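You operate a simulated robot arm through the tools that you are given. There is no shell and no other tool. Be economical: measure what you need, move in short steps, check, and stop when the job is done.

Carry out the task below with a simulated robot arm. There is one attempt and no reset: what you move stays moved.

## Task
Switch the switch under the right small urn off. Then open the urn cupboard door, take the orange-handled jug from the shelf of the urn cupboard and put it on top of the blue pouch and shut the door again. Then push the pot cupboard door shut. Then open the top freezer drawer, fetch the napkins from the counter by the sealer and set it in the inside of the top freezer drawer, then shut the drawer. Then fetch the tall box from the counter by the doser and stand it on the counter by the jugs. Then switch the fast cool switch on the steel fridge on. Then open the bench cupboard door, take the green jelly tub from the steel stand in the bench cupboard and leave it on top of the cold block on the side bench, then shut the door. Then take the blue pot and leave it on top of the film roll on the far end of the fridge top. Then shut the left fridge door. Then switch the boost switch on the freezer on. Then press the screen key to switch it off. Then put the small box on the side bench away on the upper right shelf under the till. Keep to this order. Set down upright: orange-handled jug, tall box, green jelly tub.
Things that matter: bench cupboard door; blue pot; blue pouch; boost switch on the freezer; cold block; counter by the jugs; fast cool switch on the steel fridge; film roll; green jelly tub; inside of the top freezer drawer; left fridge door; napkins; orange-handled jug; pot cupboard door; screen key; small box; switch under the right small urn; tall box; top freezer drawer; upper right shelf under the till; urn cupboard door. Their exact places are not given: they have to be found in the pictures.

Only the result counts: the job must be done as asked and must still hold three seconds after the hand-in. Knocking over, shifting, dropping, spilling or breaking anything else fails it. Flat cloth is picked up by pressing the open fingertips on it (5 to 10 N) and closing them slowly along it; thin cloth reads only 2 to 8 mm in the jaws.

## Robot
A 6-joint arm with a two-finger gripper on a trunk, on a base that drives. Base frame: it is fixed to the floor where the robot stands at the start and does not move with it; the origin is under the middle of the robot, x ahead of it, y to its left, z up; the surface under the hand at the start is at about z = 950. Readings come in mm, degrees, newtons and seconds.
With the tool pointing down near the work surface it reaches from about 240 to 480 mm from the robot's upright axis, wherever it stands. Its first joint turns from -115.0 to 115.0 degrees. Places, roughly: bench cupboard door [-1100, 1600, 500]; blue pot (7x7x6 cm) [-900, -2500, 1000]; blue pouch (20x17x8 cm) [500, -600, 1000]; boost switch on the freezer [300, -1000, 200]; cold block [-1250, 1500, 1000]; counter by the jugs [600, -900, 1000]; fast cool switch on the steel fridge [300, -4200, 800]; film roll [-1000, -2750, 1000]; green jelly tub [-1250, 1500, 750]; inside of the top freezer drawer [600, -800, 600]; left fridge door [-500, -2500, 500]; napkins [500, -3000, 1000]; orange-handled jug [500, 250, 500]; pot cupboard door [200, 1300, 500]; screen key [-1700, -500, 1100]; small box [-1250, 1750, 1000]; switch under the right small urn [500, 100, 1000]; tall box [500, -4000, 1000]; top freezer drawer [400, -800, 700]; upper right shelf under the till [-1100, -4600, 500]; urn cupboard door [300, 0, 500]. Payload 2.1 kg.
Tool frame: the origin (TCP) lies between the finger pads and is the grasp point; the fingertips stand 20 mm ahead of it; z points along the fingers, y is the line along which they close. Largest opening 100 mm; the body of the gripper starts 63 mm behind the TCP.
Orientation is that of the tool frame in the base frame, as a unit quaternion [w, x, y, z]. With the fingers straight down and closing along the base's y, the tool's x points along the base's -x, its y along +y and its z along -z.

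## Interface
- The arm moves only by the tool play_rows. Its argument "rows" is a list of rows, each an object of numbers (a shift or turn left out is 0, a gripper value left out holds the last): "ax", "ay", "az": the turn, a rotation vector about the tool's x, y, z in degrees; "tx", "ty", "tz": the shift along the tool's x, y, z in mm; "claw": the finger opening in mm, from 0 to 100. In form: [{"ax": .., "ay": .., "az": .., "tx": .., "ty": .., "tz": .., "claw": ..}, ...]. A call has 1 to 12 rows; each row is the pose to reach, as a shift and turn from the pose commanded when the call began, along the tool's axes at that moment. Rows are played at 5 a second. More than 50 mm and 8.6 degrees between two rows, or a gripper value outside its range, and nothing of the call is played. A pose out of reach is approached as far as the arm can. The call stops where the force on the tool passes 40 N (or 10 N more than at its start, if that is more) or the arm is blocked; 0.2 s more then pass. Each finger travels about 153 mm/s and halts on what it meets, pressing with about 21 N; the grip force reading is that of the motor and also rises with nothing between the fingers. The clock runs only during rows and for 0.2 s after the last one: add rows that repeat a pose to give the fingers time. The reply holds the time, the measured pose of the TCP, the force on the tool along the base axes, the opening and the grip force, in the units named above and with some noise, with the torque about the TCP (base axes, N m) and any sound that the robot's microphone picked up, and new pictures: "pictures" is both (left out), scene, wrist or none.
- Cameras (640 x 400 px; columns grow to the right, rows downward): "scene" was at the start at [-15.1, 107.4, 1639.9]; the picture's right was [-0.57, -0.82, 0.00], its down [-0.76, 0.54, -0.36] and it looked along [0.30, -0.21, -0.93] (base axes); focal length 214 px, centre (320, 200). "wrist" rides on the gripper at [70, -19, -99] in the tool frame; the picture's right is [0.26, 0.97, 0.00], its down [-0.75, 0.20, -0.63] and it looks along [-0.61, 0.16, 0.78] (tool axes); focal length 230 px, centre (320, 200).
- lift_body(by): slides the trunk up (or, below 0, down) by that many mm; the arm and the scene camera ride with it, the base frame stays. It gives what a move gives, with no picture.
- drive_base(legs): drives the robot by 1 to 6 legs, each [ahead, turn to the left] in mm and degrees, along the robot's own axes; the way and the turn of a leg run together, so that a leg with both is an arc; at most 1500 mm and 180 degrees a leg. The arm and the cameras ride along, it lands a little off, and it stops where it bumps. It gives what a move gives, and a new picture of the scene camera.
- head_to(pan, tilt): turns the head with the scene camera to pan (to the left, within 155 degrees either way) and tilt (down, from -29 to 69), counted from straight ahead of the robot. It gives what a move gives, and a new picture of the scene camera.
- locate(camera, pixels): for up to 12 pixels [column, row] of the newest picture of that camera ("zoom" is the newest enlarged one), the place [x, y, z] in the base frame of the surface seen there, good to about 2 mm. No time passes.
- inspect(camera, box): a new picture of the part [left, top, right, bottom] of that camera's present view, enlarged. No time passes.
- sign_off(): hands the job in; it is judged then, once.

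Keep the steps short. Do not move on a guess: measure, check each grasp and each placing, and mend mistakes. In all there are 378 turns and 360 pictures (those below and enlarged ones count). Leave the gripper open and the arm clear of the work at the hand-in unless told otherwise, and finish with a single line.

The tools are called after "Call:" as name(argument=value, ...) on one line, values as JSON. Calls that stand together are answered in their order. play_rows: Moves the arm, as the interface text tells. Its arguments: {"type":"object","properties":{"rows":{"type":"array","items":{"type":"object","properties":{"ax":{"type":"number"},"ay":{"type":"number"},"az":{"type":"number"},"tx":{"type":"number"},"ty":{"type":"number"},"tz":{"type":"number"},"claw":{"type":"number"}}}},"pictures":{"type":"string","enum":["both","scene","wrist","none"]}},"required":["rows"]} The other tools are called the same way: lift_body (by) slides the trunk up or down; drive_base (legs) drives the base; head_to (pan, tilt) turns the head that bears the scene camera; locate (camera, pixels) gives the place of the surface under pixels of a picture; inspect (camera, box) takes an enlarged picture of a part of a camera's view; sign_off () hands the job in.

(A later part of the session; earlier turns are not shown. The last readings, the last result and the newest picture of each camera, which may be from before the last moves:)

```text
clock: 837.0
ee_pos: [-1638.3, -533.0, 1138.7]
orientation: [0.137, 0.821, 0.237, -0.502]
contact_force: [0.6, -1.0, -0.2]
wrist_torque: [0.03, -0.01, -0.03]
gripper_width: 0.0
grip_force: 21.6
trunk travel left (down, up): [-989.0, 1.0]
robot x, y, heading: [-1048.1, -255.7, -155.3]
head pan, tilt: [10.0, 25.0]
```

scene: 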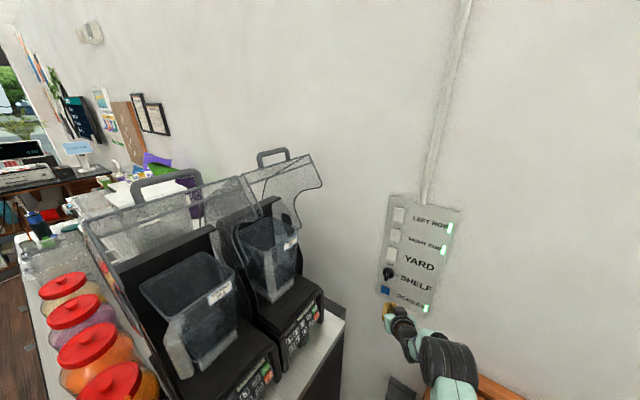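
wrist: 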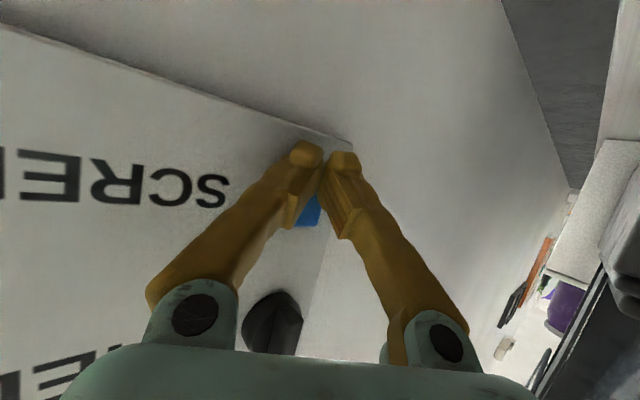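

Call:
play_rows(rows=[{"tx": -0.8, "ty": -1, "tz": 1.6}, {"tx": -1.5, "ty": -2, "tz": 3}], pictures="none")

```text
clock: 837.6
ee_pos: [-1641.2, -533.9, 1137.4]
orientation: [0.136, 0.82, 0.238, -0.502]
contact_force: [2.8, 0.2, 0.8]
wrist_torque: [0.0, 0.0, 0.0]
gripper_width: 0.0
grip_force: 21.5
trunk travel left (down, up): [-989.0, 1.0]
robot x, y, heading: [-1044.6, -254.0, -155.4]
head pan, tilt: [10.0, 25.0]
heard: click
```

One click. Back off straight and check the lamp.

Call:
play_rows(rows=[{"tx": 2, "ty": 3, "tz": -4}, {"tx": 6, "ty": 8, "tz": -12}, {"tx": 6, "ty": 8, "tz": -40}], pictures="none")

Call:
inspect(camera="scene", box=[360, 225, 480, 330])

```text
clock: 838.5
ee_pos: [-1604.8, -519.0, 1150.3]
orientation: [0.137, 0.82, 0.238, -0.502]
contact_force: [0.3, 0.2, -0.5]
wrist_torque: [0.02, 0.0, -0.01]
gripper_width: 0.0
grip_force: 21.4
trunk travel left (down, up): [-989.0, 1.0]
robot x, y, heading: [-1049.3, -256.2, -155.1]
head pan, tilt: [10.0, 25.0]
```

```text
3.81 times, centred on (420, 278) of scene
```

zoom: 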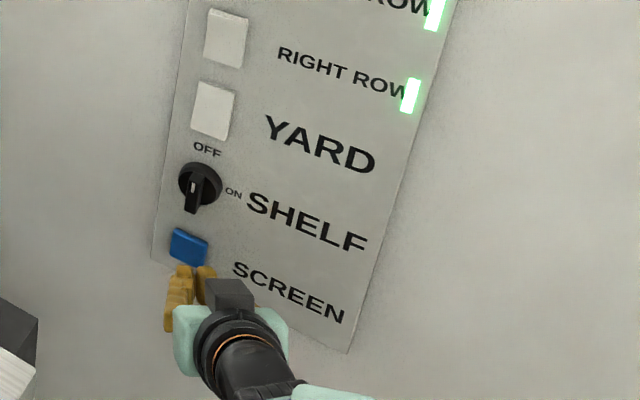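

SCREEN lamp is off. Last: the small box on the side bench. Drive there.

Call:
drive_base(legs=[[-220, 0], [0, -123.7], [1450, 0], [570, 0], [0, 98.7]])

Call:
head_to(pan=0, tilt=35)

```text
clock: 859.2
ee_pos: [-1197.2, 1873.6, 1150.7]
orientation: [0.028, 0.853, 0.059, -0.518]
contact_force: [0.1, -0.5, 0.2]
wrist_torque: [0.01, 0.01, 0.01]
gripper_width: 0.0
grip_force: 21.4
trunk travel left (down, up): [-989.0, 1.0]
robot x, y, heading: [-580.9, 1885.1, -179.7]
head pan, tilt: [10.0, 25.0]
```

scene: 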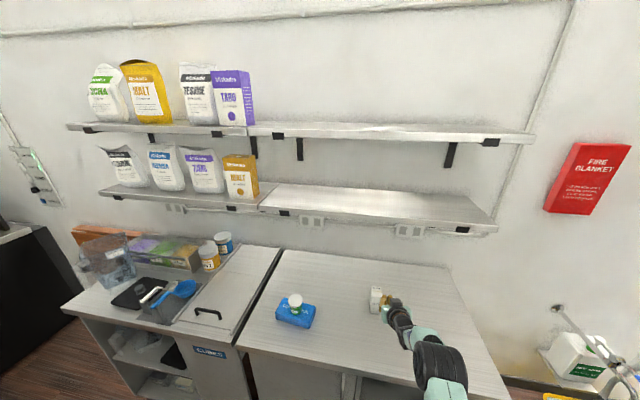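

```text
clock: 859.9
ee_pos: [-1197.3, 1873.8, 1150.7]
orientation: [0.028, 0.852, 0.058, -0.519]
contact_force: [0.0, -1.2, -0.4]
wrist_torque: [-0.02, 0.0, 0.01]
gripper_width: 0.0
grip_force: 21.7
trunk travel left (down, up): [-989.0, 1.0]
robot x, y, heading: [-579.0, 1886.9, -179.9]
head pan, tilt: [0.0, 35.0]
```

scene: 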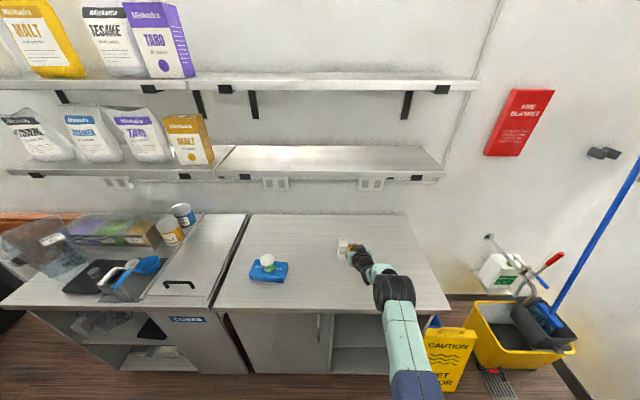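

Call:
drive_base(legs=[[-110, 0]])

Call:
play_rows(rows=[{"claw": 50}, {"claw": 100}], pictures="both")

```text
clock: 861.6
ee_pos: [-1094.7, 1876.5, 1146.2]
orientation: [0.022, 0.853, 0.057, -0.519]
contact_force: [-1.2, -0.3, 0.3]
wrist_torque: [-0.01, 0.0, 0.01]
gripper_width: 0.2
grip_force: 20.8
trunk travel left (down, up): [-989.0, 1.0]
robot x, y, heading: [-471.3, 1880.1, -180.1]
head pan, tilt: [0.0, 35.0]
stopped in leg 1: the robot was blocked; the commanded pose is now the measured one
```

scene: 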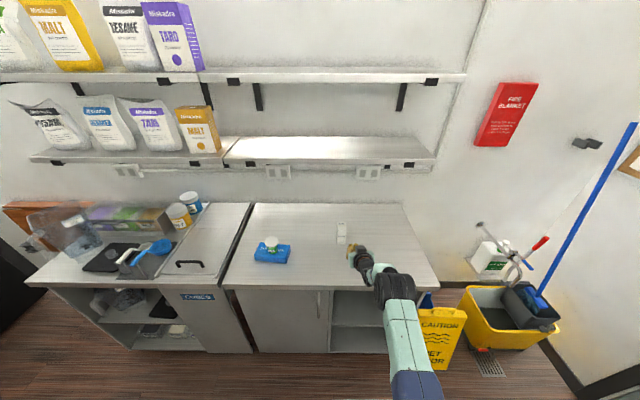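

```text
clock: 862.2
ee_pos: [-1099.7, 1874.6, 1140.4]
orientation: [0.025, 0.855, 0.057, -0.514]
contact_force: [-0.2, -0.5, 0.3]
wrist_torque: [0.01, 0.03, 0.02]
gripper_width: 100.1
grip_force: 0.0
trunk travel left (down, up): [-989.0, 1.0]
robot x, y, heading: [-469.1, 1882.8, -179.5]
head pan, tilt: [0.0, 35.0]
```

scene: 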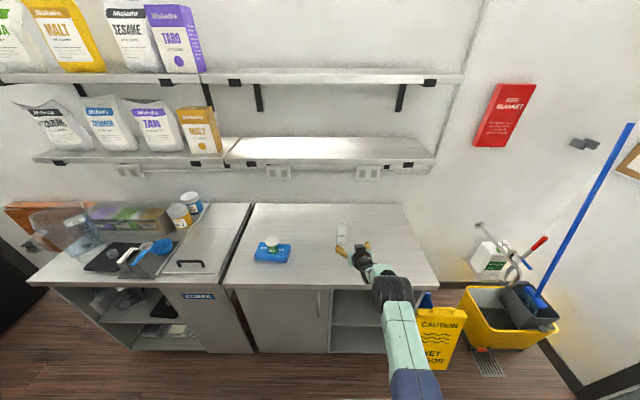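
wrist: 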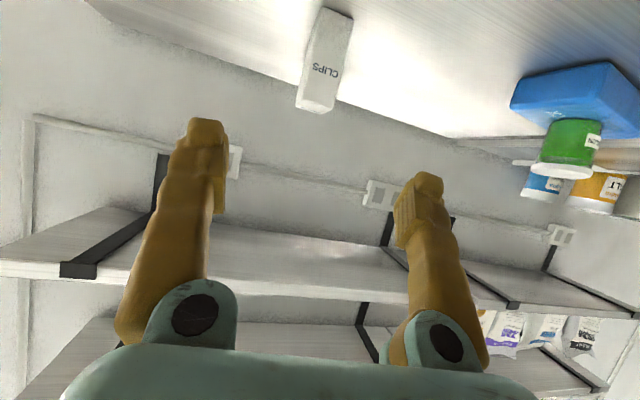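

Call:
locate(camera="wrist", pixels=[[318, 75], [300, 100], [333, 105], [322, 15], [350, 20], [318, 105], [310, 50], [345, 60]])

Call:
locate(camera="scene", pixels=[[341, 225], [341, 232], [338, 240], [345, 228], [337, 228]])

Call:
head_to(pan=150, tilt=50)

```text
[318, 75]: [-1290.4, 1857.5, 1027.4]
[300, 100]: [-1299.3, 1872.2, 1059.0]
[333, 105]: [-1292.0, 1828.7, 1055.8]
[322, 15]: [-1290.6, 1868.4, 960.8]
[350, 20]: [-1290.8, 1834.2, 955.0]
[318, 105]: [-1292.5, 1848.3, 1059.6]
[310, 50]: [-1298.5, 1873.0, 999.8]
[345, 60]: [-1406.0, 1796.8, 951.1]
```

```text
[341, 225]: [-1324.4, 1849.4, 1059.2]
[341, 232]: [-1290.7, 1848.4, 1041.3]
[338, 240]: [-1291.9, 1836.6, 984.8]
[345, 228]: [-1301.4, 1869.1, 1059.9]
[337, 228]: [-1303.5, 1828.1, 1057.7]
```

```text
clock: 864.5
ee_pos: [-1091.1, 1875.3, 1145.1]
orientation: [0.025, 0.854, 0.058, -0.517]
contact_force: [-0.2, 0.3, -0.4]
wrist_torque: [0.02, 0.01, 0.01]
gripper_width: 99.7
grip_force: 0.0
trunk travel left (down, up): [-989.0, 1.0]
robot x, y, heading: [-470.2, 1884.3, -179.7]
head pan, tilt: [150.0, 50.0]
```

scene: 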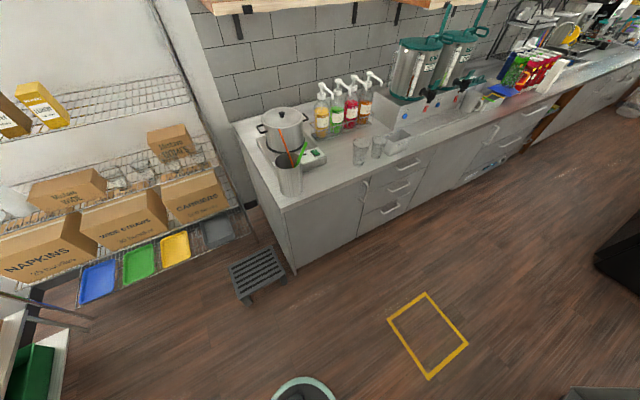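

Box: front x≈-1291, y 1828–1873, top 1060. Lower 122 mm, drive 100 mm ahead, then line up.

Call:
lift_body(by=-122)

Call:
drive_base(legs=[[100, 0]])

Call:
play_rows(rows=[{"ty": 12}, {"ty": 24, "claw": 80}], pictures="wrist")

```text
clock: 866.1
ee_pos: [-1091.8, 1873.6, 1022.7]
orientation: [0.024, 0.853, 0.058, -0.518]
contact_force: [0.7, -0.7, 0.3]
wrist_torque: [-0.01, 0.02, 0.0]
gripper_width: 100.2
grip_force: 0.1
trunk travel left (down, up): [-867.0, 123.0]
robot x, y, heading: [-467.1, 1887.5, -179.9]
head pan, tilt: [150.0, 50.0]
```

```text
clock: 867.2
ee_pos: [-1181.9, 1874.5, 1030.0]
orientation: [0.023, 0.85, 0.056, -0.523]
contact_force: [0.0, 0.1, 0.2]
wrist_torque: [-0.01, -0.01, -0.02]
gripper_width: 100.0
grip_force: 0.1
trunk travel left (down, up): [-867.0, 123.0]
robot x, y, heading: [-565.1, 1879.1, -180.0]
head pan, tilt: [150.0, 50.0]
```

scene: 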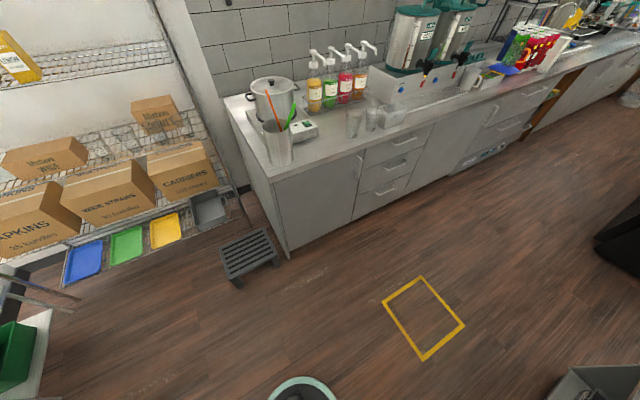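

```text
clock: 867.8
ee_pos: [-1187.0, 1863.6, 1027.4]
orientation: [0.027, 0.852, 0.06, -0.52]
contact_force: [0.3, -0.3, 0.0]
wrist_torque: [0.0, 0.0, 0.01]
gripper_width: 80.0
grip_force: 0.0
out of reach, approached as far as the arm can: row 2
trunk travel left (down, up): [-867.0, 123.0]
robot x, y, heading: [-571.7, 1881.5, -179.8]
head pan, tilt: [150.0, 50.0]
```

wrist: 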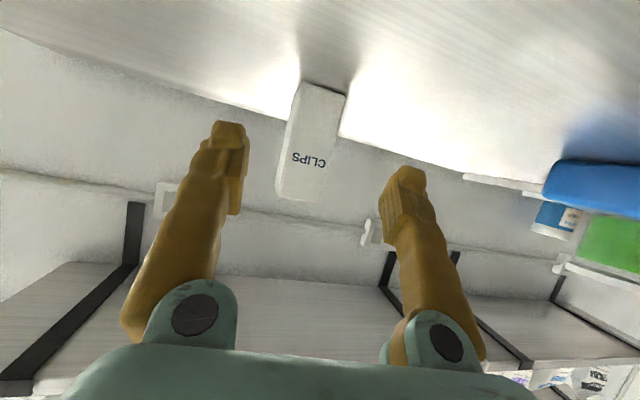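

Turn 1° left and drive 122 mm ahead around the box.

Call:
drive_base(legs=[[0, 1], [122, 0]])

Call:
play_rows(rows=[{"tz": 0}], pictures="wrist")

```text
clock: 869.4
ee_pos: [-1303.5, 1850.0, 1032.4]
orientation: [0.032, 0.85, 0.068, -0.522]
contact_force: [-0.3, 0.4, -0.1]
wrist_torque: [-0.02, -0.02, -0.04]
gripper_width: 80.1
grip_force: 0.2
trunk travel left (down, up): [-867.0, 123.0]
robot x, y, heading: [-694.8, 1882.1, -178.7]
head pan, tilt: [150.0, 50.0]
```

scene: 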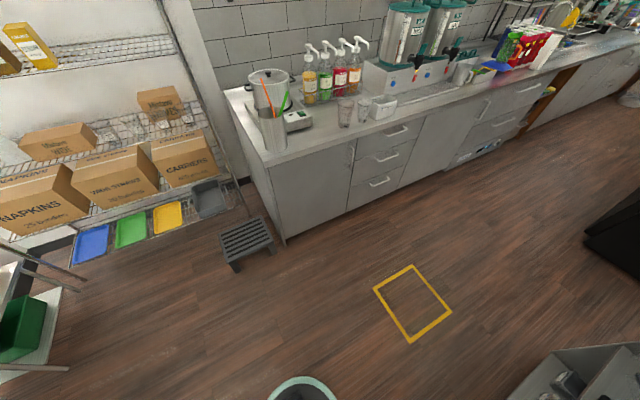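

```text
clock: 869.8
ee_pos: [-1312.2, 1849.2, 1026.6]
orientation: [0.032, 0.852, 0.068, -0.518]
contact_force: [0.6, -0.7, 0.8]
wrist_torque: [-0.01, 0.0, -0.03]
gripper_width: 80.0
grip_force: 0.0
trunk travel left (down, up): [-867.0, 123.0]
robot x, y, heading: [-690.8, 1881.2, -178.4]
head pan, tilt: [150.0, 50.0]
```

wrist: 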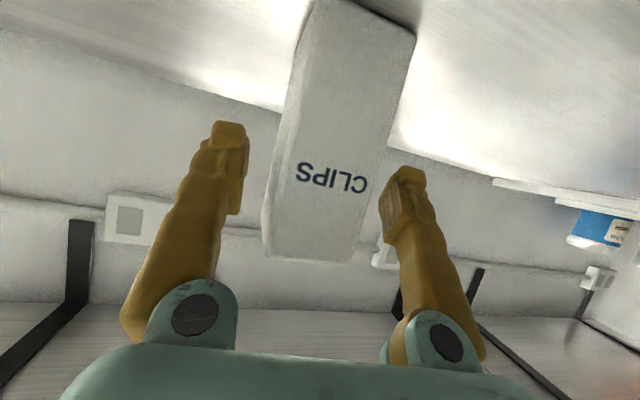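

Box between the fingers. Close and lift.

Call:
play_rows(rows=[{"claw": 65}, {"claw": 50}, {"claw": 35}, {"claw": 25}, {"claw": 25}], pictures="none")

Call:
lift_body(by=60)

Call:
play_rows(rows=[{"tz": 0}], pictures="wrist")

```text
clock: 871.0
ee_pos: [-1310.4, 1849.4, 1027.7]
orientation: [0.032, 0.852, 0.067, -0.518]
contact_force: [0.5, 0.4, 0.7]
wrist_torque: [0.02, -0.06, 0.01]
gripper_width: 44.4
grip_force: 20.9
trunk travel left (down, up): [-867.0, 123.0]
robot x, y, heading: [-690.5, 1879.8, -178.5]
head pan, tilt: [150.0, 50.0]
```

```text
clock: 872.0
ee_pos: [-1310.4, 1848.6, 1085.5]
orientation: [0.031, 0.852, 0.067, -0.518]
contact_force: [0.1, 0.0, -2.0]
wrist_torque: [0.0, 0.02, -0.01]
gripper_width: 44.4
grip_force: 21.2
trunk travel left (down, up): [-927.0, 63.0]
robot x, y, heading: [-690.6, 1880.8, -178.6]
head pan, tilt: [150.0, 50.0]
```

```text
clock: 872.4
ee_pos: [-1309.6, 1848.2, 1086.5]
orientation: [0.032, 0.852, 0.068, -0.518]
contact_force: [-0.3, 0.3, -1.4]
wrist_torque: [0.0, 0.01, -0.01]
gripper_width: 44.2
grip_force: 21.1
trunk travel left (down, up): [-927.0, 63.0]
robot x, y, heading: [-691.7, 1880.6, -178.8]
head pan, tilt: [150.0, 50.0]
```

wrist: 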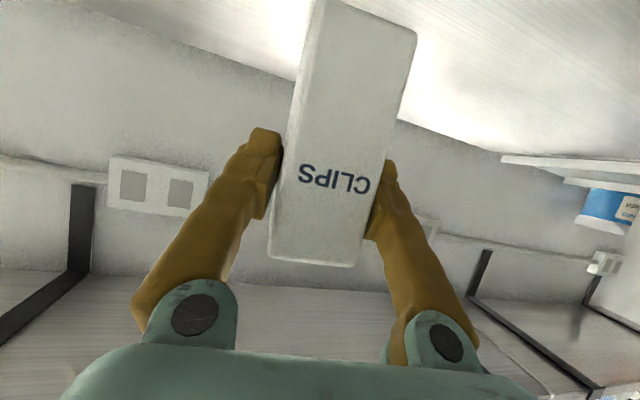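

Held (44 mm). Raise, back 200 mm, then head for the till.

Call:
lift_body(by=60)

Call:
drive_base(legs=[[-195, 0], [0, 97.5], [900, 0], [0, -8], [1450, 0]])

```text
clock: 873.4
ee_pos: [-1310.3, 1849.9, 1145.4]
orientation: [0.032, 0.852, 0.068, -0.518]
contact_force: [-0.3, -0.3, -1.3]
wrist_torque: [0.0, 0.05, 0.02]
gripper_width: 44.3
grip_force: 20.9
trunk travel left (down, up): [-987.0, 3.0]
robot x, y, heading: [-692.8, 1883.3, -178.6]
head pan, tilt: [150.0, 50.0]
```

```text
clock: 890.7
ee_pos: [-334.6, -1047.2, 1146.1]
orientation: [0.387, 0.558, 0.648, -0.346]
contact_force: [-0.4, -0.5, -0.9]
wrist_torque: [0.06, -0.04, 0.0]
gripper_width: 44.3
grip_force: 20.4
trunk travel left (down, up): [-987.0, 3.0]
robot x, y, heading: [-361.3, -428.9, -89.1]
head pan, tilt: [150.0, 50.0]
```

scene: 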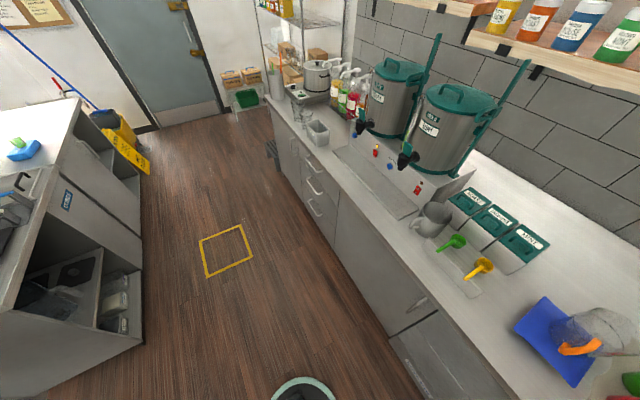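

The jug still stands on its pouch. Continue down the now-clear aisle.

Call:
drive_base(legs=[[0, 1.5], [1450, 0], [1350, 0]])

Call:
head_to(pan=-20, tilt=25)

```text
clock: 904.6
ee_pos: [-190.9, -3848.9, 1145.7]
orientation: [0.393, 0.546, 0.658, -0.339]
contact_force: [-0.1, -0.4, -1.4]
wrist_torque: [0.02, -0.01, 0.0]
gripper_width: 43.9
grip_force: 20.7
trunk travel left (down, up): [-987.0, 3.0]
robot x, y, heading: [-234.9, -3230.3, -87.3]
head pan, tilt: [150.0, 50.0]
```

scene: 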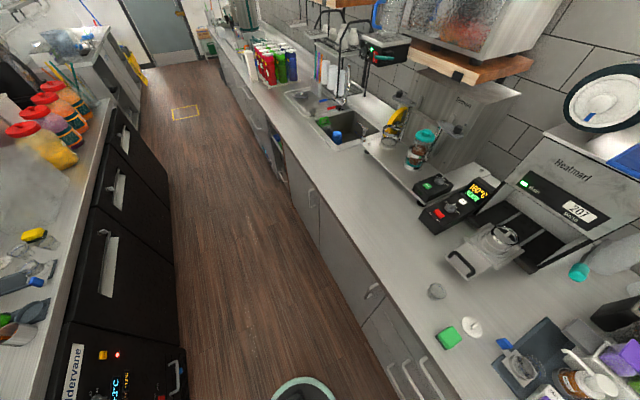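

```text
clock: 907.2
ee_pos: [-192.8, -3848.5, 1145.4]
orientation: [0.392, 0.547, 0.657, -0.34]
contact_force: [-0.1, 0.6, -0.6]
wrist_torque: [0.01, -0.02, 0.03]
gripper_width: 43.9
grip_force: 20.3
trunk travel left (down, up): [-987.0, 3.0]
robot x, y, heading: [-240.5, -3230.2, -87.3]
head pan, tilt: [-20.0, 25.0]
```

scene: 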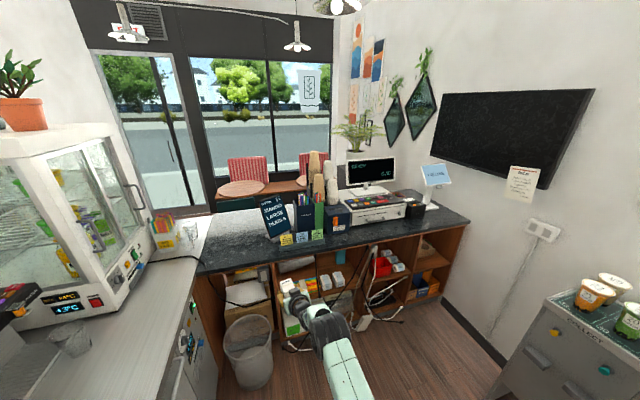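

Call:
inspect(camera="scene", box=[330, 210, 490, 330])

Call:
locate(camera="zoom", pixels=[[380, 160], [420, 200], [480, 130], [330, 130], [310, 260], [455, 230], [400, 215], [350, 215], [380, 140], [420, 290], [400, 125], [340, 240]])

```text
3.33 times, centred on (410, 270) of scene
```

zoom: 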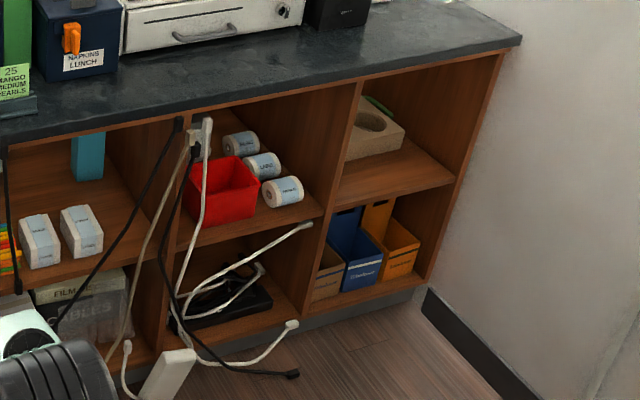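

```text
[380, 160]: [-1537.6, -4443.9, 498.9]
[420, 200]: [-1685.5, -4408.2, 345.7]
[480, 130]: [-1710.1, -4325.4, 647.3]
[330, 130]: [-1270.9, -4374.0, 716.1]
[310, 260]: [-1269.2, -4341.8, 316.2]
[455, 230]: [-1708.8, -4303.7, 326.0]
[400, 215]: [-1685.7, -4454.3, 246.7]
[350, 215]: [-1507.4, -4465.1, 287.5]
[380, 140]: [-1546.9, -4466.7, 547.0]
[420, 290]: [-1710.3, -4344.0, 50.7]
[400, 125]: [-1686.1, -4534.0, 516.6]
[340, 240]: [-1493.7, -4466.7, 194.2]
```

Call:
locate(camera="zoom", pixels=[[225, 220], [300, 200], [250, 235], [190, 240], [280, 215], [350, 195], [120, 200], [60, 265], [345, 90], [185, 130], [440, 180], [370, 120]])

Call:
locate(camera="scene", pixels=[[225, 300], [270, 270], [310, 262], [205, 290], [345, 190], [470, 220], [440, 280]])

```text
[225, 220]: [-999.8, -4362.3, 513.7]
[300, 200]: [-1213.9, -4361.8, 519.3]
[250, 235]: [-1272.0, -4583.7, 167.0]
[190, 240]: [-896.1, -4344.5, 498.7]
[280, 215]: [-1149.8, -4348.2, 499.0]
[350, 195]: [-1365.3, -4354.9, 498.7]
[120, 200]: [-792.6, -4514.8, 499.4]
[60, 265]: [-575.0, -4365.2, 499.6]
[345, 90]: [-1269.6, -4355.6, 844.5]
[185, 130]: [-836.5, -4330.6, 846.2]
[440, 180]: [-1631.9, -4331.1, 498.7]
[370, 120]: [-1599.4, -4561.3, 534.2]
```

```text
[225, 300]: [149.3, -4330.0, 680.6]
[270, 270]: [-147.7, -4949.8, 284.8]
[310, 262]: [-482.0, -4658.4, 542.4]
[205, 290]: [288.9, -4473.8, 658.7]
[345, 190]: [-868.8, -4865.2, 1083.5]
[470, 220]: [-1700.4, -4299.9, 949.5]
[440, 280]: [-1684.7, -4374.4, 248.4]
```

The free shelf must be the column between x≈-836 and -1270 (floor z 499). Check the "COLLECT" cabinet's place before driving there.

Call:
locate(camera="scene", pixels=[[545, 310], [500, 395], [600, 300], [550, 350], [380, 215], [405, 330], [365, 325]])

Call:
drive_base(legs=[[0, -35], [520, 0], [0, 33]])

Call:
head_to(pan=-15, tilt=30)

```text
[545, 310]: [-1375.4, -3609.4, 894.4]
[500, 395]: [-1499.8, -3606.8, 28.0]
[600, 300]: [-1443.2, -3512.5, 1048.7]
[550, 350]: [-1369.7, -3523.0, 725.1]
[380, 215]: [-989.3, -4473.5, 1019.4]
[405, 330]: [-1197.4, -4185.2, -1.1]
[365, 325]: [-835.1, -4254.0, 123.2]
```

```text
clock: 913.5
ee_pos: [-521.9, -4291.8, 1145.6]
orientation: [0.382, 0.568, 0.638, -0.352]
contact_force: [0.5, 0.1, -0.7]
wrist_torque: [0.01, -0.01, 0.03]
gripper_width: 44.1
grip_force: 21.2
trunk travel left (down, up): [-987.0, 3.0]
robot x, y, heading: [-528.6, -3667.6, -91.3]
head pan, tilt: [-20.0, 25.0]
```

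scene: 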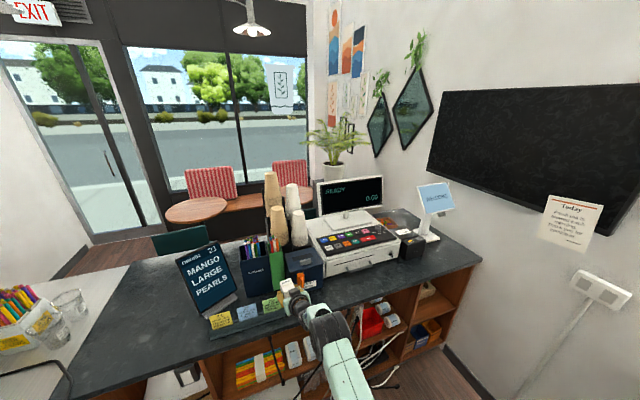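

```text
clock: 914.2
ee_pos: [-521.6, -4291.1, 1145.9]
orientation: [0.381, 0.569, 0.638, -0.352]
contact_force: [0.4, -0.2, -1.0]
wrist_torque: [0.01, 0.0, 0.0]
gripper_width: 44.0
grip_force: 20.6
trunk travel left (down, up): [-987.0, 3.0]
robot x, y, heading: [-525.1, -3671.7, -91.1]
head pan, tilt: [-15.0, 30.0]
```

scene: 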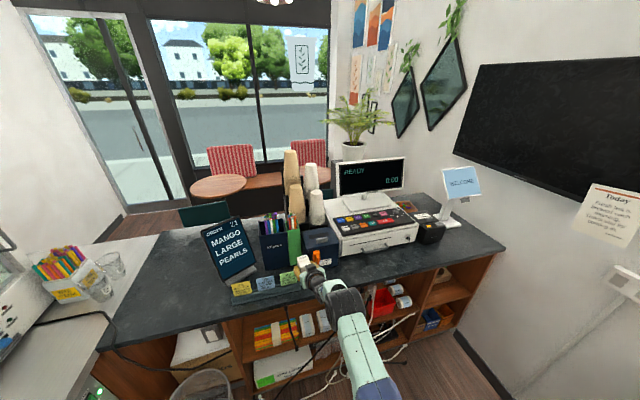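

Shift sideways by reversing: to about (-1000,-3560) facing the shelves.

Call:
drive_base(legs=[[-100, 0], [0, 91], [-475, 0], [0, -90]])

Call:
lift_body(by=-400)

Call:
head_to(pan=0, tilt=30)

```text
clock: 915.9
ee_pos: [-504.4, -4188.7, 1145.6]
orientation: [0.386, 0.559, 0.646, -0.35]
contact_force: [-1.6, -2.2, -2.1]
wrist_torque: [0.03, -0.01, 0.07]
gripper_width: 44.0
grip_force: 20.8
trunk travel left (down, up): [-987.0, 3.0]
robot x, y, heading: [-525.1, -3571.5, -89.7]
head pan, tilt: [-15.0, 30.0]
stopped in leg 2: the robot was blocked; the commanded pose is now the measured one
```

scene: 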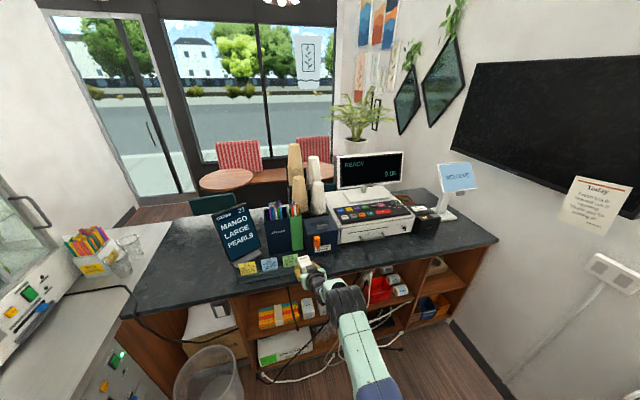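

```text
clock: 919.7
ee_pos: [-501.4, -4191.7, 742.9]
orientation: [0.385, 0.558, 0.647, -0.348]
contact_force: [0.1, 0.8, -0.5]
wrist_torque: [0.0, -0.04, -0.02]
gripper_width: 44.3
grip_force: 21.0
trunk travel left (down, up): [-587.0, 403.0]
robot x, y, heading: [-521.8, -3569.8, -89.5]
head pan, tilt: [-15.0, 30.0]
```

```text
clock: 920.5
ee_pos: [-501.9, -4192.3, 743.4]
orientation: [0.385, 0.56, 0.646, -0.349]
contact_force: [0.7, -0.2, -1.5]
wrist_torque: [0.02, 0.02, 0.01]
gripper_width: 43.7
grip_force: 20.6
trunk travel left (down, up): [-587.0, 403.0]
robot x, y, heading: [-528.7, -3573.3, -89.5]
head pan, tilt: [0.0, 30.0]
```

scene: 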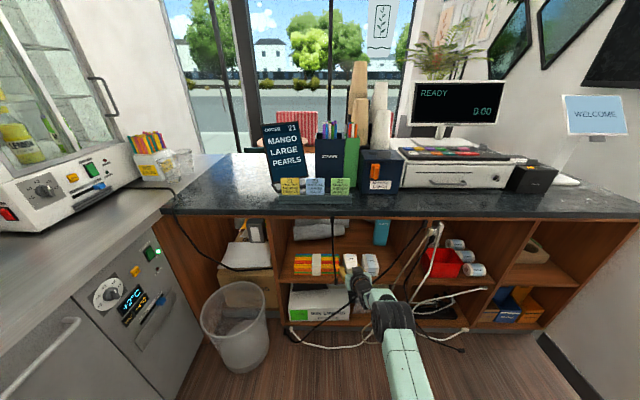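

Call:
inspect(camera="scene", box=[380, 205, 560, 335])

Call:
locate(camera="zoom", pixels=[[120, 100], [170, 215], [220, 225], [300, 245], [360, 265], [395, 250], [270, 130], [330, 180], [215, 150], [345, 230], [150, 240], [390, 100]])

Call:
head_to(pan=155, tilt=60)

```text
3.08 times, centred on (470, 270) of scene
```

zoom: 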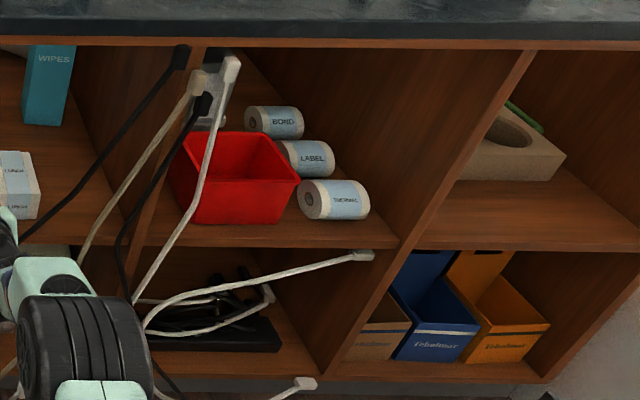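

```text
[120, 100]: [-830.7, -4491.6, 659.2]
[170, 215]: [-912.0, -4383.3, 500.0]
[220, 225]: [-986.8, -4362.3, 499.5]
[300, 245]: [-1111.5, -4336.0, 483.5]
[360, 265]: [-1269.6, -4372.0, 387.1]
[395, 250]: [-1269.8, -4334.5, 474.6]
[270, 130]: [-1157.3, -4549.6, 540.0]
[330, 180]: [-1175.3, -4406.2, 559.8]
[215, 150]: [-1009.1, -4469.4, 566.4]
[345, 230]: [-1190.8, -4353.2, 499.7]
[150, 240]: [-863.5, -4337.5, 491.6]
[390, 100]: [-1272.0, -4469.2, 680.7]
```

```text
clock: 922.9
ee_pos: [-501.7, -4190.8, 743.5]
orientation: [0.385, 0.559, 0.647, -0.348]
contact_force: [-0.1, 1.1, -1.8]
wrist_torque: [0.0, 0.01, 0.01]
gripper_width: 43.8
grip_force: 21.0
trunk travel left (down, up): [-587.0, 403.0]
robot x, y, heading: [-522.5, -3570.8, -89.5]
head pan, tilt: [154.7, 60.0]
```

scene: 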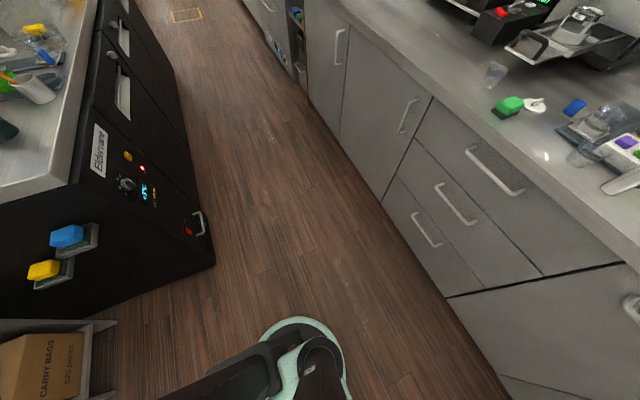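

Call:
locate(camera="scene", pixels=[[115, 322], [90, 390], [40, 345], [100, 395], [215, 262], [75, 390]])

Call:
head_to(pan=-60, tilt=50)

```text
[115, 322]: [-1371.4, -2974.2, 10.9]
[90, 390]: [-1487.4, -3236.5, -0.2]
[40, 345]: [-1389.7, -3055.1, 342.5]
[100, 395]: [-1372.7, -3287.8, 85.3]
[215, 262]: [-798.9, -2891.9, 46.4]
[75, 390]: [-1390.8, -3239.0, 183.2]
```

```text
clock: 926.0
ee_pos: [-502.0, -4190.3, 743.2]
orientation: [0.385, 0.559, 0.647, -0.348]
contact_force: [0.4, -0.1, -1.2]
wrist_torque: [0.03, 0.0, 0.0]
gripper_width: 44.5
grip_force: 21.1
trunk travel left (down, up): [-587.0, 403.0]
robot x, y, heading: [-524.1, -3571.6, -89.4]
head pan, tilt: [-60.0, 50.0]
```

scene: 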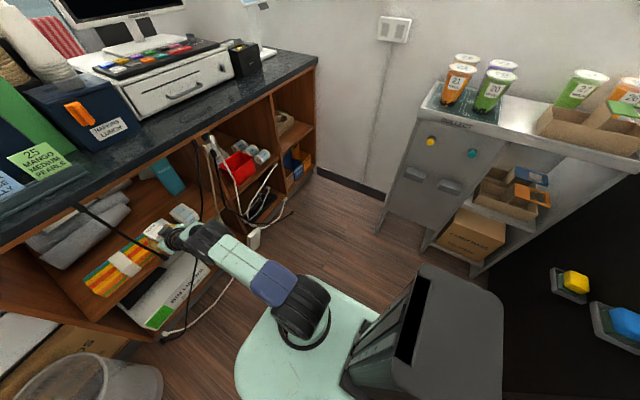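

Floor there is free. Reverse to (-1125,-3571) and turn to face the shelf.

Call:
drive_base(legs=[[0, 89.4], [-600, 0], [0, -93]])

Call:
head_to(pan=0, tilt=35)

```text
clock: 937.2
ee_pos: [-1148.9, -4191.8, 743.9]
orientation: [0.374, 0.579, 0.629, -0.359]
contact_force: [-0.4, 0.3, -1.4]
wrist_torque: [0.01, 0.06, -0.04]
gripper_width: 44.1
grip_force: 20.7
trunk travel left (down, up): [-587.0, 403.0]
robot x, y, heading: [-1134.2, -3567.4, -93.0]
head pan, tilt: [-60.0, 50.0]
```

scene: 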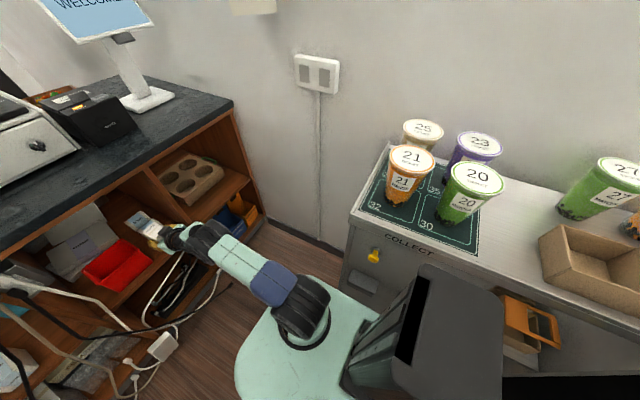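

```text
clock: 938.5
ee_pos: [-1149.6, -4188.9, 743.5]
orientation: [0.373, 0.579, 0.63, -0.359]
contact_force: [-0.5, 0.2, -0.8]
wrist_torque: [0.02, -0.01, 0.01]
gripper_width: 44.2
grip_force: 20.8
trunk travel left (down, up): [-587.0, 403.0]
robot x, y, heading: [-1133.0, -3568.5, -93.0]
head pan, tilt: [0.0, 35.0]
```

scene: 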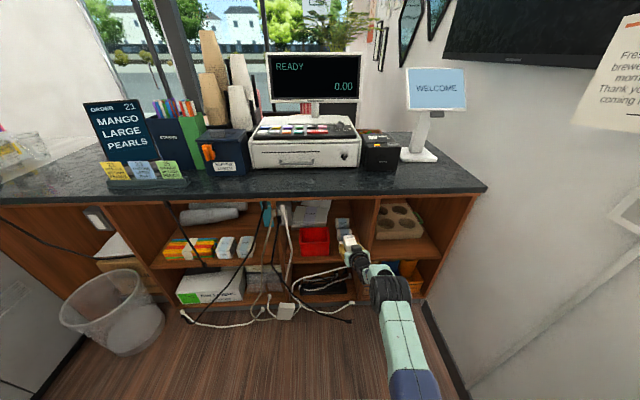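

Call:
inspect(camera="scene", box=[270, 190, 390, 300])

Call:
play_rows(rows=[{"tz": 0}], pictures="wrist")

```text
3.64 times, centred on (330, 245) of scene
```

zoom: 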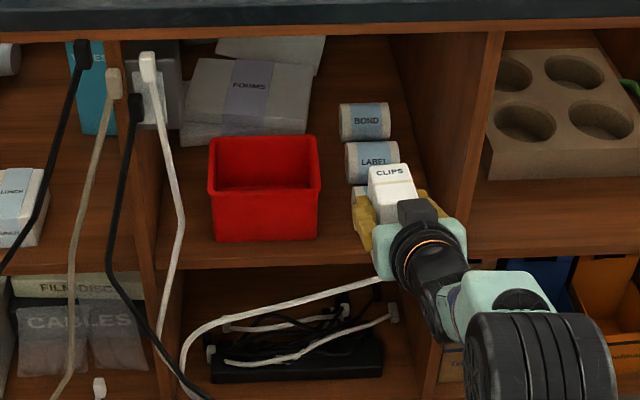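

```text
clock: 938.9
ee_pos: [-1149.1, -4189.8, 743.0]
orientation: [0.373, 0.58, 0.629, -0.36]
contact_force: [0.5, 0.4, -0.3]
wrist_torque: [0.02, 0.01, 0.01]
gripper_width: 44.1
grip_force: 20.9
trunk travel left (down, up): [-587.0, 403.0]
robot x, y, heading: [-1134.0, -3570.4, -93.1]
head pan, tilt: [0.0, 35.0]
```

wrist: 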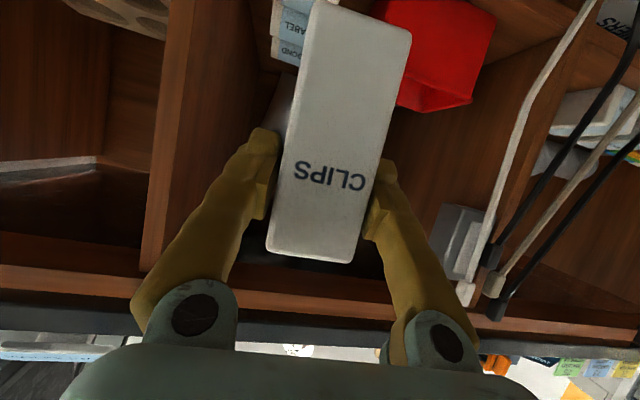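

Call:
locate(camera="zoom", pixels=[[370, 168], [408, 165], [374, 182], [412, 178], [390, 166], [392, 180], [380, 200], [345, 255], [320, 265], [300, 235], [352, 190], [365, 150]])

```text
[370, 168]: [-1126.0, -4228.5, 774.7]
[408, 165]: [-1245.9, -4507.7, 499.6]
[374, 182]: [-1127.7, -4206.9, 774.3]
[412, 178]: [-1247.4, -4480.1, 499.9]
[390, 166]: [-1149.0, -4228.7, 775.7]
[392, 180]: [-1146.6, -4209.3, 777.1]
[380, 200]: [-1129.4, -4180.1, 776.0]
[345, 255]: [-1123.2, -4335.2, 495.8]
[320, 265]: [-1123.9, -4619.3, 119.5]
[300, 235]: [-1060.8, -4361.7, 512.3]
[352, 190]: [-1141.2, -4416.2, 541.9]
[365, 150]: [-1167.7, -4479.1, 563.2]
```

Call:
locate(camera="zoom", pixels=[[320, 165], [318, 195], [317, 220], [316, 236], [323, 150], [352, 195], [351, 205], [347, 165], [346, 150], [341, 120], [353, 186], [330, 240]])

```text
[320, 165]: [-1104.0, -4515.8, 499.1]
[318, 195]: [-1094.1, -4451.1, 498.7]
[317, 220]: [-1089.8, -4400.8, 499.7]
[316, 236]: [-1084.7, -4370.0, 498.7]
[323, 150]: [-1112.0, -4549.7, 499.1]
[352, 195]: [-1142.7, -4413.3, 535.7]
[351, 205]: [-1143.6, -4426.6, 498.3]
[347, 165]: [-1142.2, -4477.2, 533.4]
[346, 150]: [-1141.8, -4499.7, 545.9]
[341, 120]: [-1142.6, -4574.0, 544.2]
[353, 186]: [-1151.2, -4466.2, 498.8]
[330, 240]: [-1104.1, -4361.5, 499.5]
```

Slot between the red bin (x≈-1080) and the rolls (x≈-1142) is ~62 mm; the box is 44 wide. Shift the robot 75 mm and correct the yaw.

Call:
drive_base(legs=[[0, 93], [75, 0], [0, -96.4]])

Call:
play_rows(rows=[{"tz": 0}], pictures="none")

Call:
inspect(camera="scene", box=[270, 190, 390, 300])

```text
clock: 947.9
ee_pos: [-1119.6, -4189.6, 744.0]
orientation: [0.36, 0.602, 0.608, -0.372]
contact_force: [-0.2, -0.4, -0.8]
wrist_torque: [0.01, -0.02, -0.01]
gripper_width: 44.0
grip_force: 21.4
trunk travel left (down, up): [-587.0, 403.0]
robot x, y, heading: [-1057.5, -3569.6, -96.9]
head pan, tilt: [0.0, 35.0]
```

scene: 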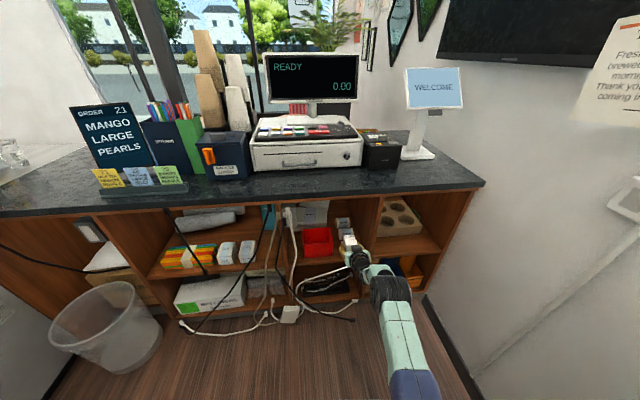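

```text
clock: 948.3
ee_pos: [-1119.3, -4188.1, 742.6]
orientation: [0.361, 0.601, 0.608, -0.372]
contact_force: [-0.1, 0.2, -1.2]
wrist_torque: [0.0, 0.0, -0.03]
gripper_width: 44.0
grip_force: 20.5
trunk travel left (down, up): [-587.0, 403.0]
robot x, y, heading: [-1062.2, -3568.2, -97.0]
head pan, tilt: [0.0, 35.0]
```

```text
3.64 times, centred on (330, 245) of scene
```

zoom: 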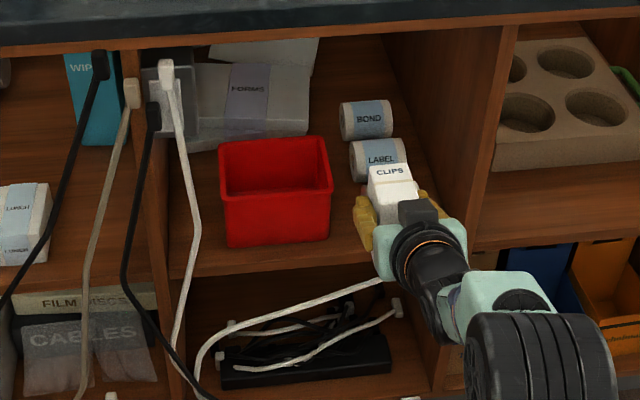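

Turn 2.2° left, lower to just above shelf height, then ease in 150 mm.

Call:
drive_base(legs=[[0, 2.2]])

Call:
lift_body(by=-156)

Call:
drive_base(legs=[[110, 0]])

Call:
play_rows(rows=[{"tz": 0}], pictures="both")

```text
clock: 949.1
ee_pos: [-1095.0, -4190.7, 743.1]
orientation: [0.367, 0.59, 0.619, -0.365]
contact_force: [0.5, -0.7, -0.3]
wrist_torque: [0.0, 0.04, 0.0]
gripper_width: 44.1
grip_force: 20.5
trunk travel left (down, up): [-587.0, 403.0]
robot x, y, heading: [-1057.6, -3571.5, -94.7]
head pan, tilt: [0.0, 35.0]
```

scene: 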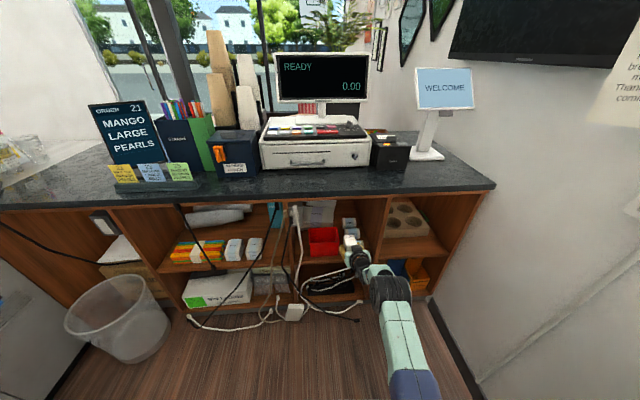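

```text
clock: 950.9
ee_pos: [-1094.9, -4189.7, 586.7]
orientation: [0.368, 0.59, 0.619, -0.365]
contact_force: [0.1, -0.1, -2.0]
wrist_torque: [0.02, 0.01, 0.02]
gripper_width: 43.9
grip_force: 21.1
trunk travel left (down, up): [-431.0, 559.0]
robot x, y, heading: [-1061.7, -3570.2, -94.5]
head pan, tilt: [0.0, 35.0]
```

```text
clock: 952.1
ee_pos: [-1104.6, -4302.8, 586.6]
orientation: [0.368, 0.59, 0.619, -0.366]
contact_force: [0.0, -0.3, -1.1]
wrist_torque: [-0.02, 0.01, 0.03]
gripper_width: 44.1
grip_force: 21.3
trunk travel left (down, up): [-431.0, 559.0]
robot x, y, heading: [-1068.7, -3679.4, -94.5]
head pan, tilt: [0.0, 35.0]
```

scene: 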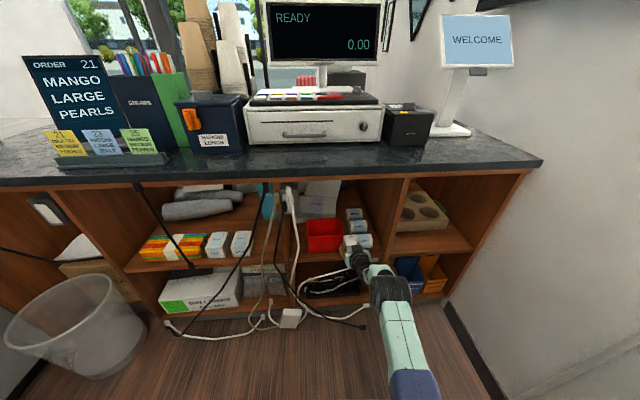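

```text
clock: 952.5
ee_pos: [-1103.4, -4300.6, 586.5]
orientation: [0.368, 0.59, 0.619, -0.365]
contact_force: [0.1, -0.1, -1.1]
wrist_torque: [0.01, 0.03, -0.04]
gripper_width: 43.8
grip_force: 21.2
trunk travel left (down, up): [-431.0, 559.0]
robot x, y, heading: [-1070.9, -3683.2, -94.8]
head pan, tilt: [0.0, 35.0]
```

scene: 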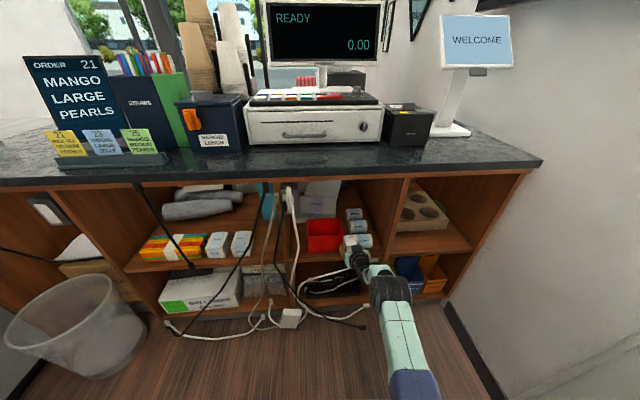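
wrist: 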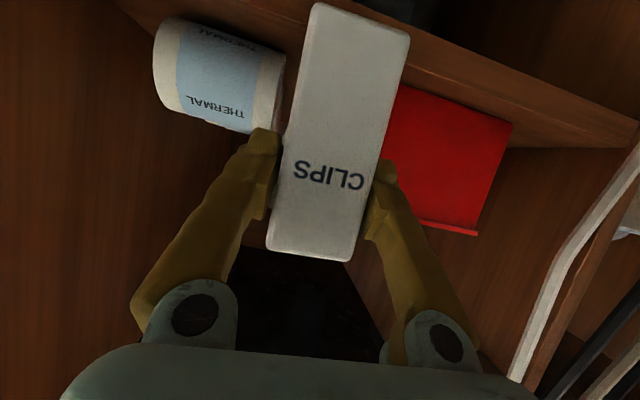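

The slot is visible between THERMAL roll and red bin. Measure both edges.

Call:
locate(camera="wrist", pixels=[[280, 70], [283, 55], [262, 120], [415, 90], [405, 120], [395, 150], [410, 150], [390, 200], [405, 215], [470, 230], [300, 250]])

```text
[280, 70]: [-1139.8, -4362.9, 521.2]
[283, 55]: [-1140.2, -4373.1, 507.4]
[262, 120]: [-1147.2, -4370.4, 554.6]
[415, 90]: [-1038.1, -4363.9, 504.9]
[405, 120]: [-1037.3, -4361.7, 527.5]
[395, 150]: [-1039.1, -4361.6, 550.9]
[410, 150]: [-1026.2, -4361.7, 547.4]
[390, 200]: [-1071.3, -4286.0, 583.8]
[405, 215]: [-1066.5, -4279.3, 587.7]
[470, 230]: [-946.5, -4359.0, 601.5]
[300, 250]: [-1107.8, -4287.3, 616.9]
```

Call:
locate(camera="scene", pixels=[[357, 250], [363, 262], [378, 272], [390, 290], [405, 285], [395, 320], [405, 350], [412, 385], [345, 245], [375, 285]])

```text
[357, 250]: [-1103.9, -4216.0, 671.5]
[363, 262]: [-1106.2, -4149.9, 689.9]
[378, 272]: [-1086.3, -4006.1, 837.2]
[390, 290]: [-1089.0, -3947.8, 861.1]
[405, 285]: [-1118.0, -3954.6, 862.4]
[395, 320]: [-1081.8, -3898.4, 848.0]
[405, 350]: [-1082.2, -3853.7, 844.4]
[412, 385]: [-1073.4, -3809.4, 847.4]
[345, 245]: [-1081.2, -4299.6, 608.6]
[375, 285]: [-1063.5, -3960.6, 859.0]
```

Call:
inspect(camera="scene", box=[295, 195, 385, 270])

Call:
locate(camera="zoom", pixels=[[333, 165], [340, 200], [340, 240], [338, 265], [335, 175], [345, 190], [366, 190], [366, 130], [360, 110], [350, 230], [328, 180], [330, 230]])

```text
5.33 times, centred on (340, 232) of scene
```

zoom: 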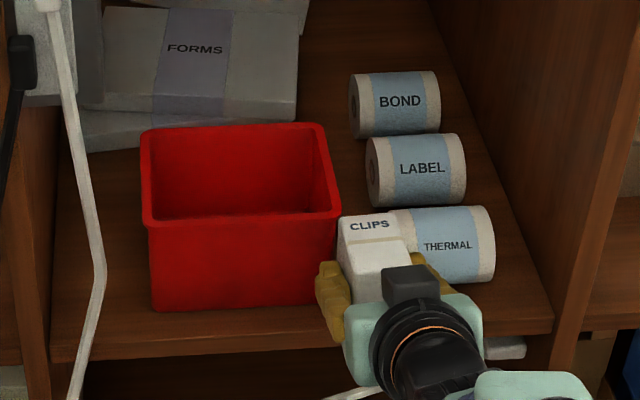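

```text
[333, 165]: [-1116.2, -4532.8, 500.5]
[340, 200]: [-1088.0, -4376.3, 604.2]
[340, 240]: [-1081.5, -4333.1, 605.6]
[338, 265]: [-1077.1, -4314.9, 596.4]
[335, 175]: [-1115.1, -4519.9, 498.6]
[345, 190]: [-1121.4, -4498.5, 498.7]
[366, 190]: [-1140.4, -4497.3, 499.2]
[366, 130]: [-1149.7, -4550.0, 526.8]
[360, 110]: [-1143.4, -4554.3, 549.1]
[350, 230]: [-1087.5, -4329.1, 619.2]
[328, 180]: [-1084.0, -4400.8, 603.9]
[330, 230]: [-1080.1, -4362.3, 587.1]
```

Slot is x −1090…−1140; box centre must be −1115. Turn 0.9° right and ease in 33 mm.

Call:
drive_base(legs=[[0, -0.9], [33, 0]])

Call:
play_rows(rows=[{"tz": 0}], pictures="wrist")

```text
clock: 953.7
ee_pos: [-1117.2, -4335.1, 585.8]
orientation: [0.365, 0.595, 0.614, -0.368]
contact_force: [-0.6, 0.1, -1.2]
wrist_torque: [-0.01, 0.0, 0.03]
gripper_width: 43.9
grip_force: 20.9
trunk travel left (down, up): [-431.0, 559.0]
robot x, y, heading: [-1066.9, -3715.1, -95.7]
head pan, tilt: [0.0, 35.0]
```

scene: 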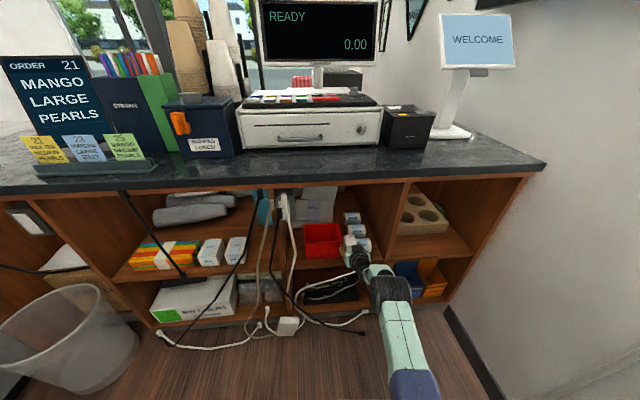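

```text
clock: 954.1
ee_pos: [-1116.3, -4334.0, 587.1]
orientation: [0.365, 0.595, 0.615, -0.367]
contact_force: [-0.3, -0.2, -0.9]
wrist_torque: [0.02, -0.02, -0.03]
gripper_width: 43.9
grip_force: 20.5
trunk travel left (down, up): [-431.0, 559.0]
robot x, y, heading: [-1070.9, -3715.2, -95.5]
head pan, tilt: [0.0, 35.0]
```

wrist: 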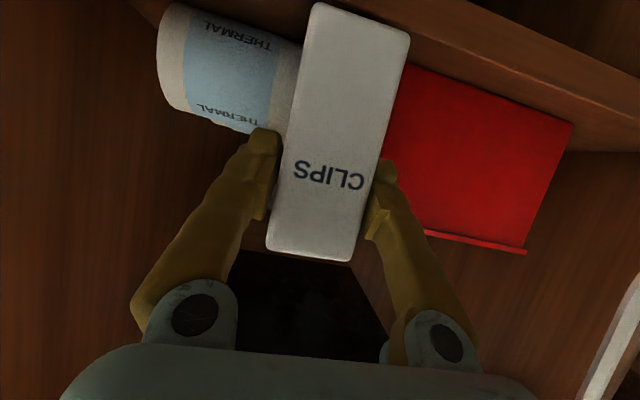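

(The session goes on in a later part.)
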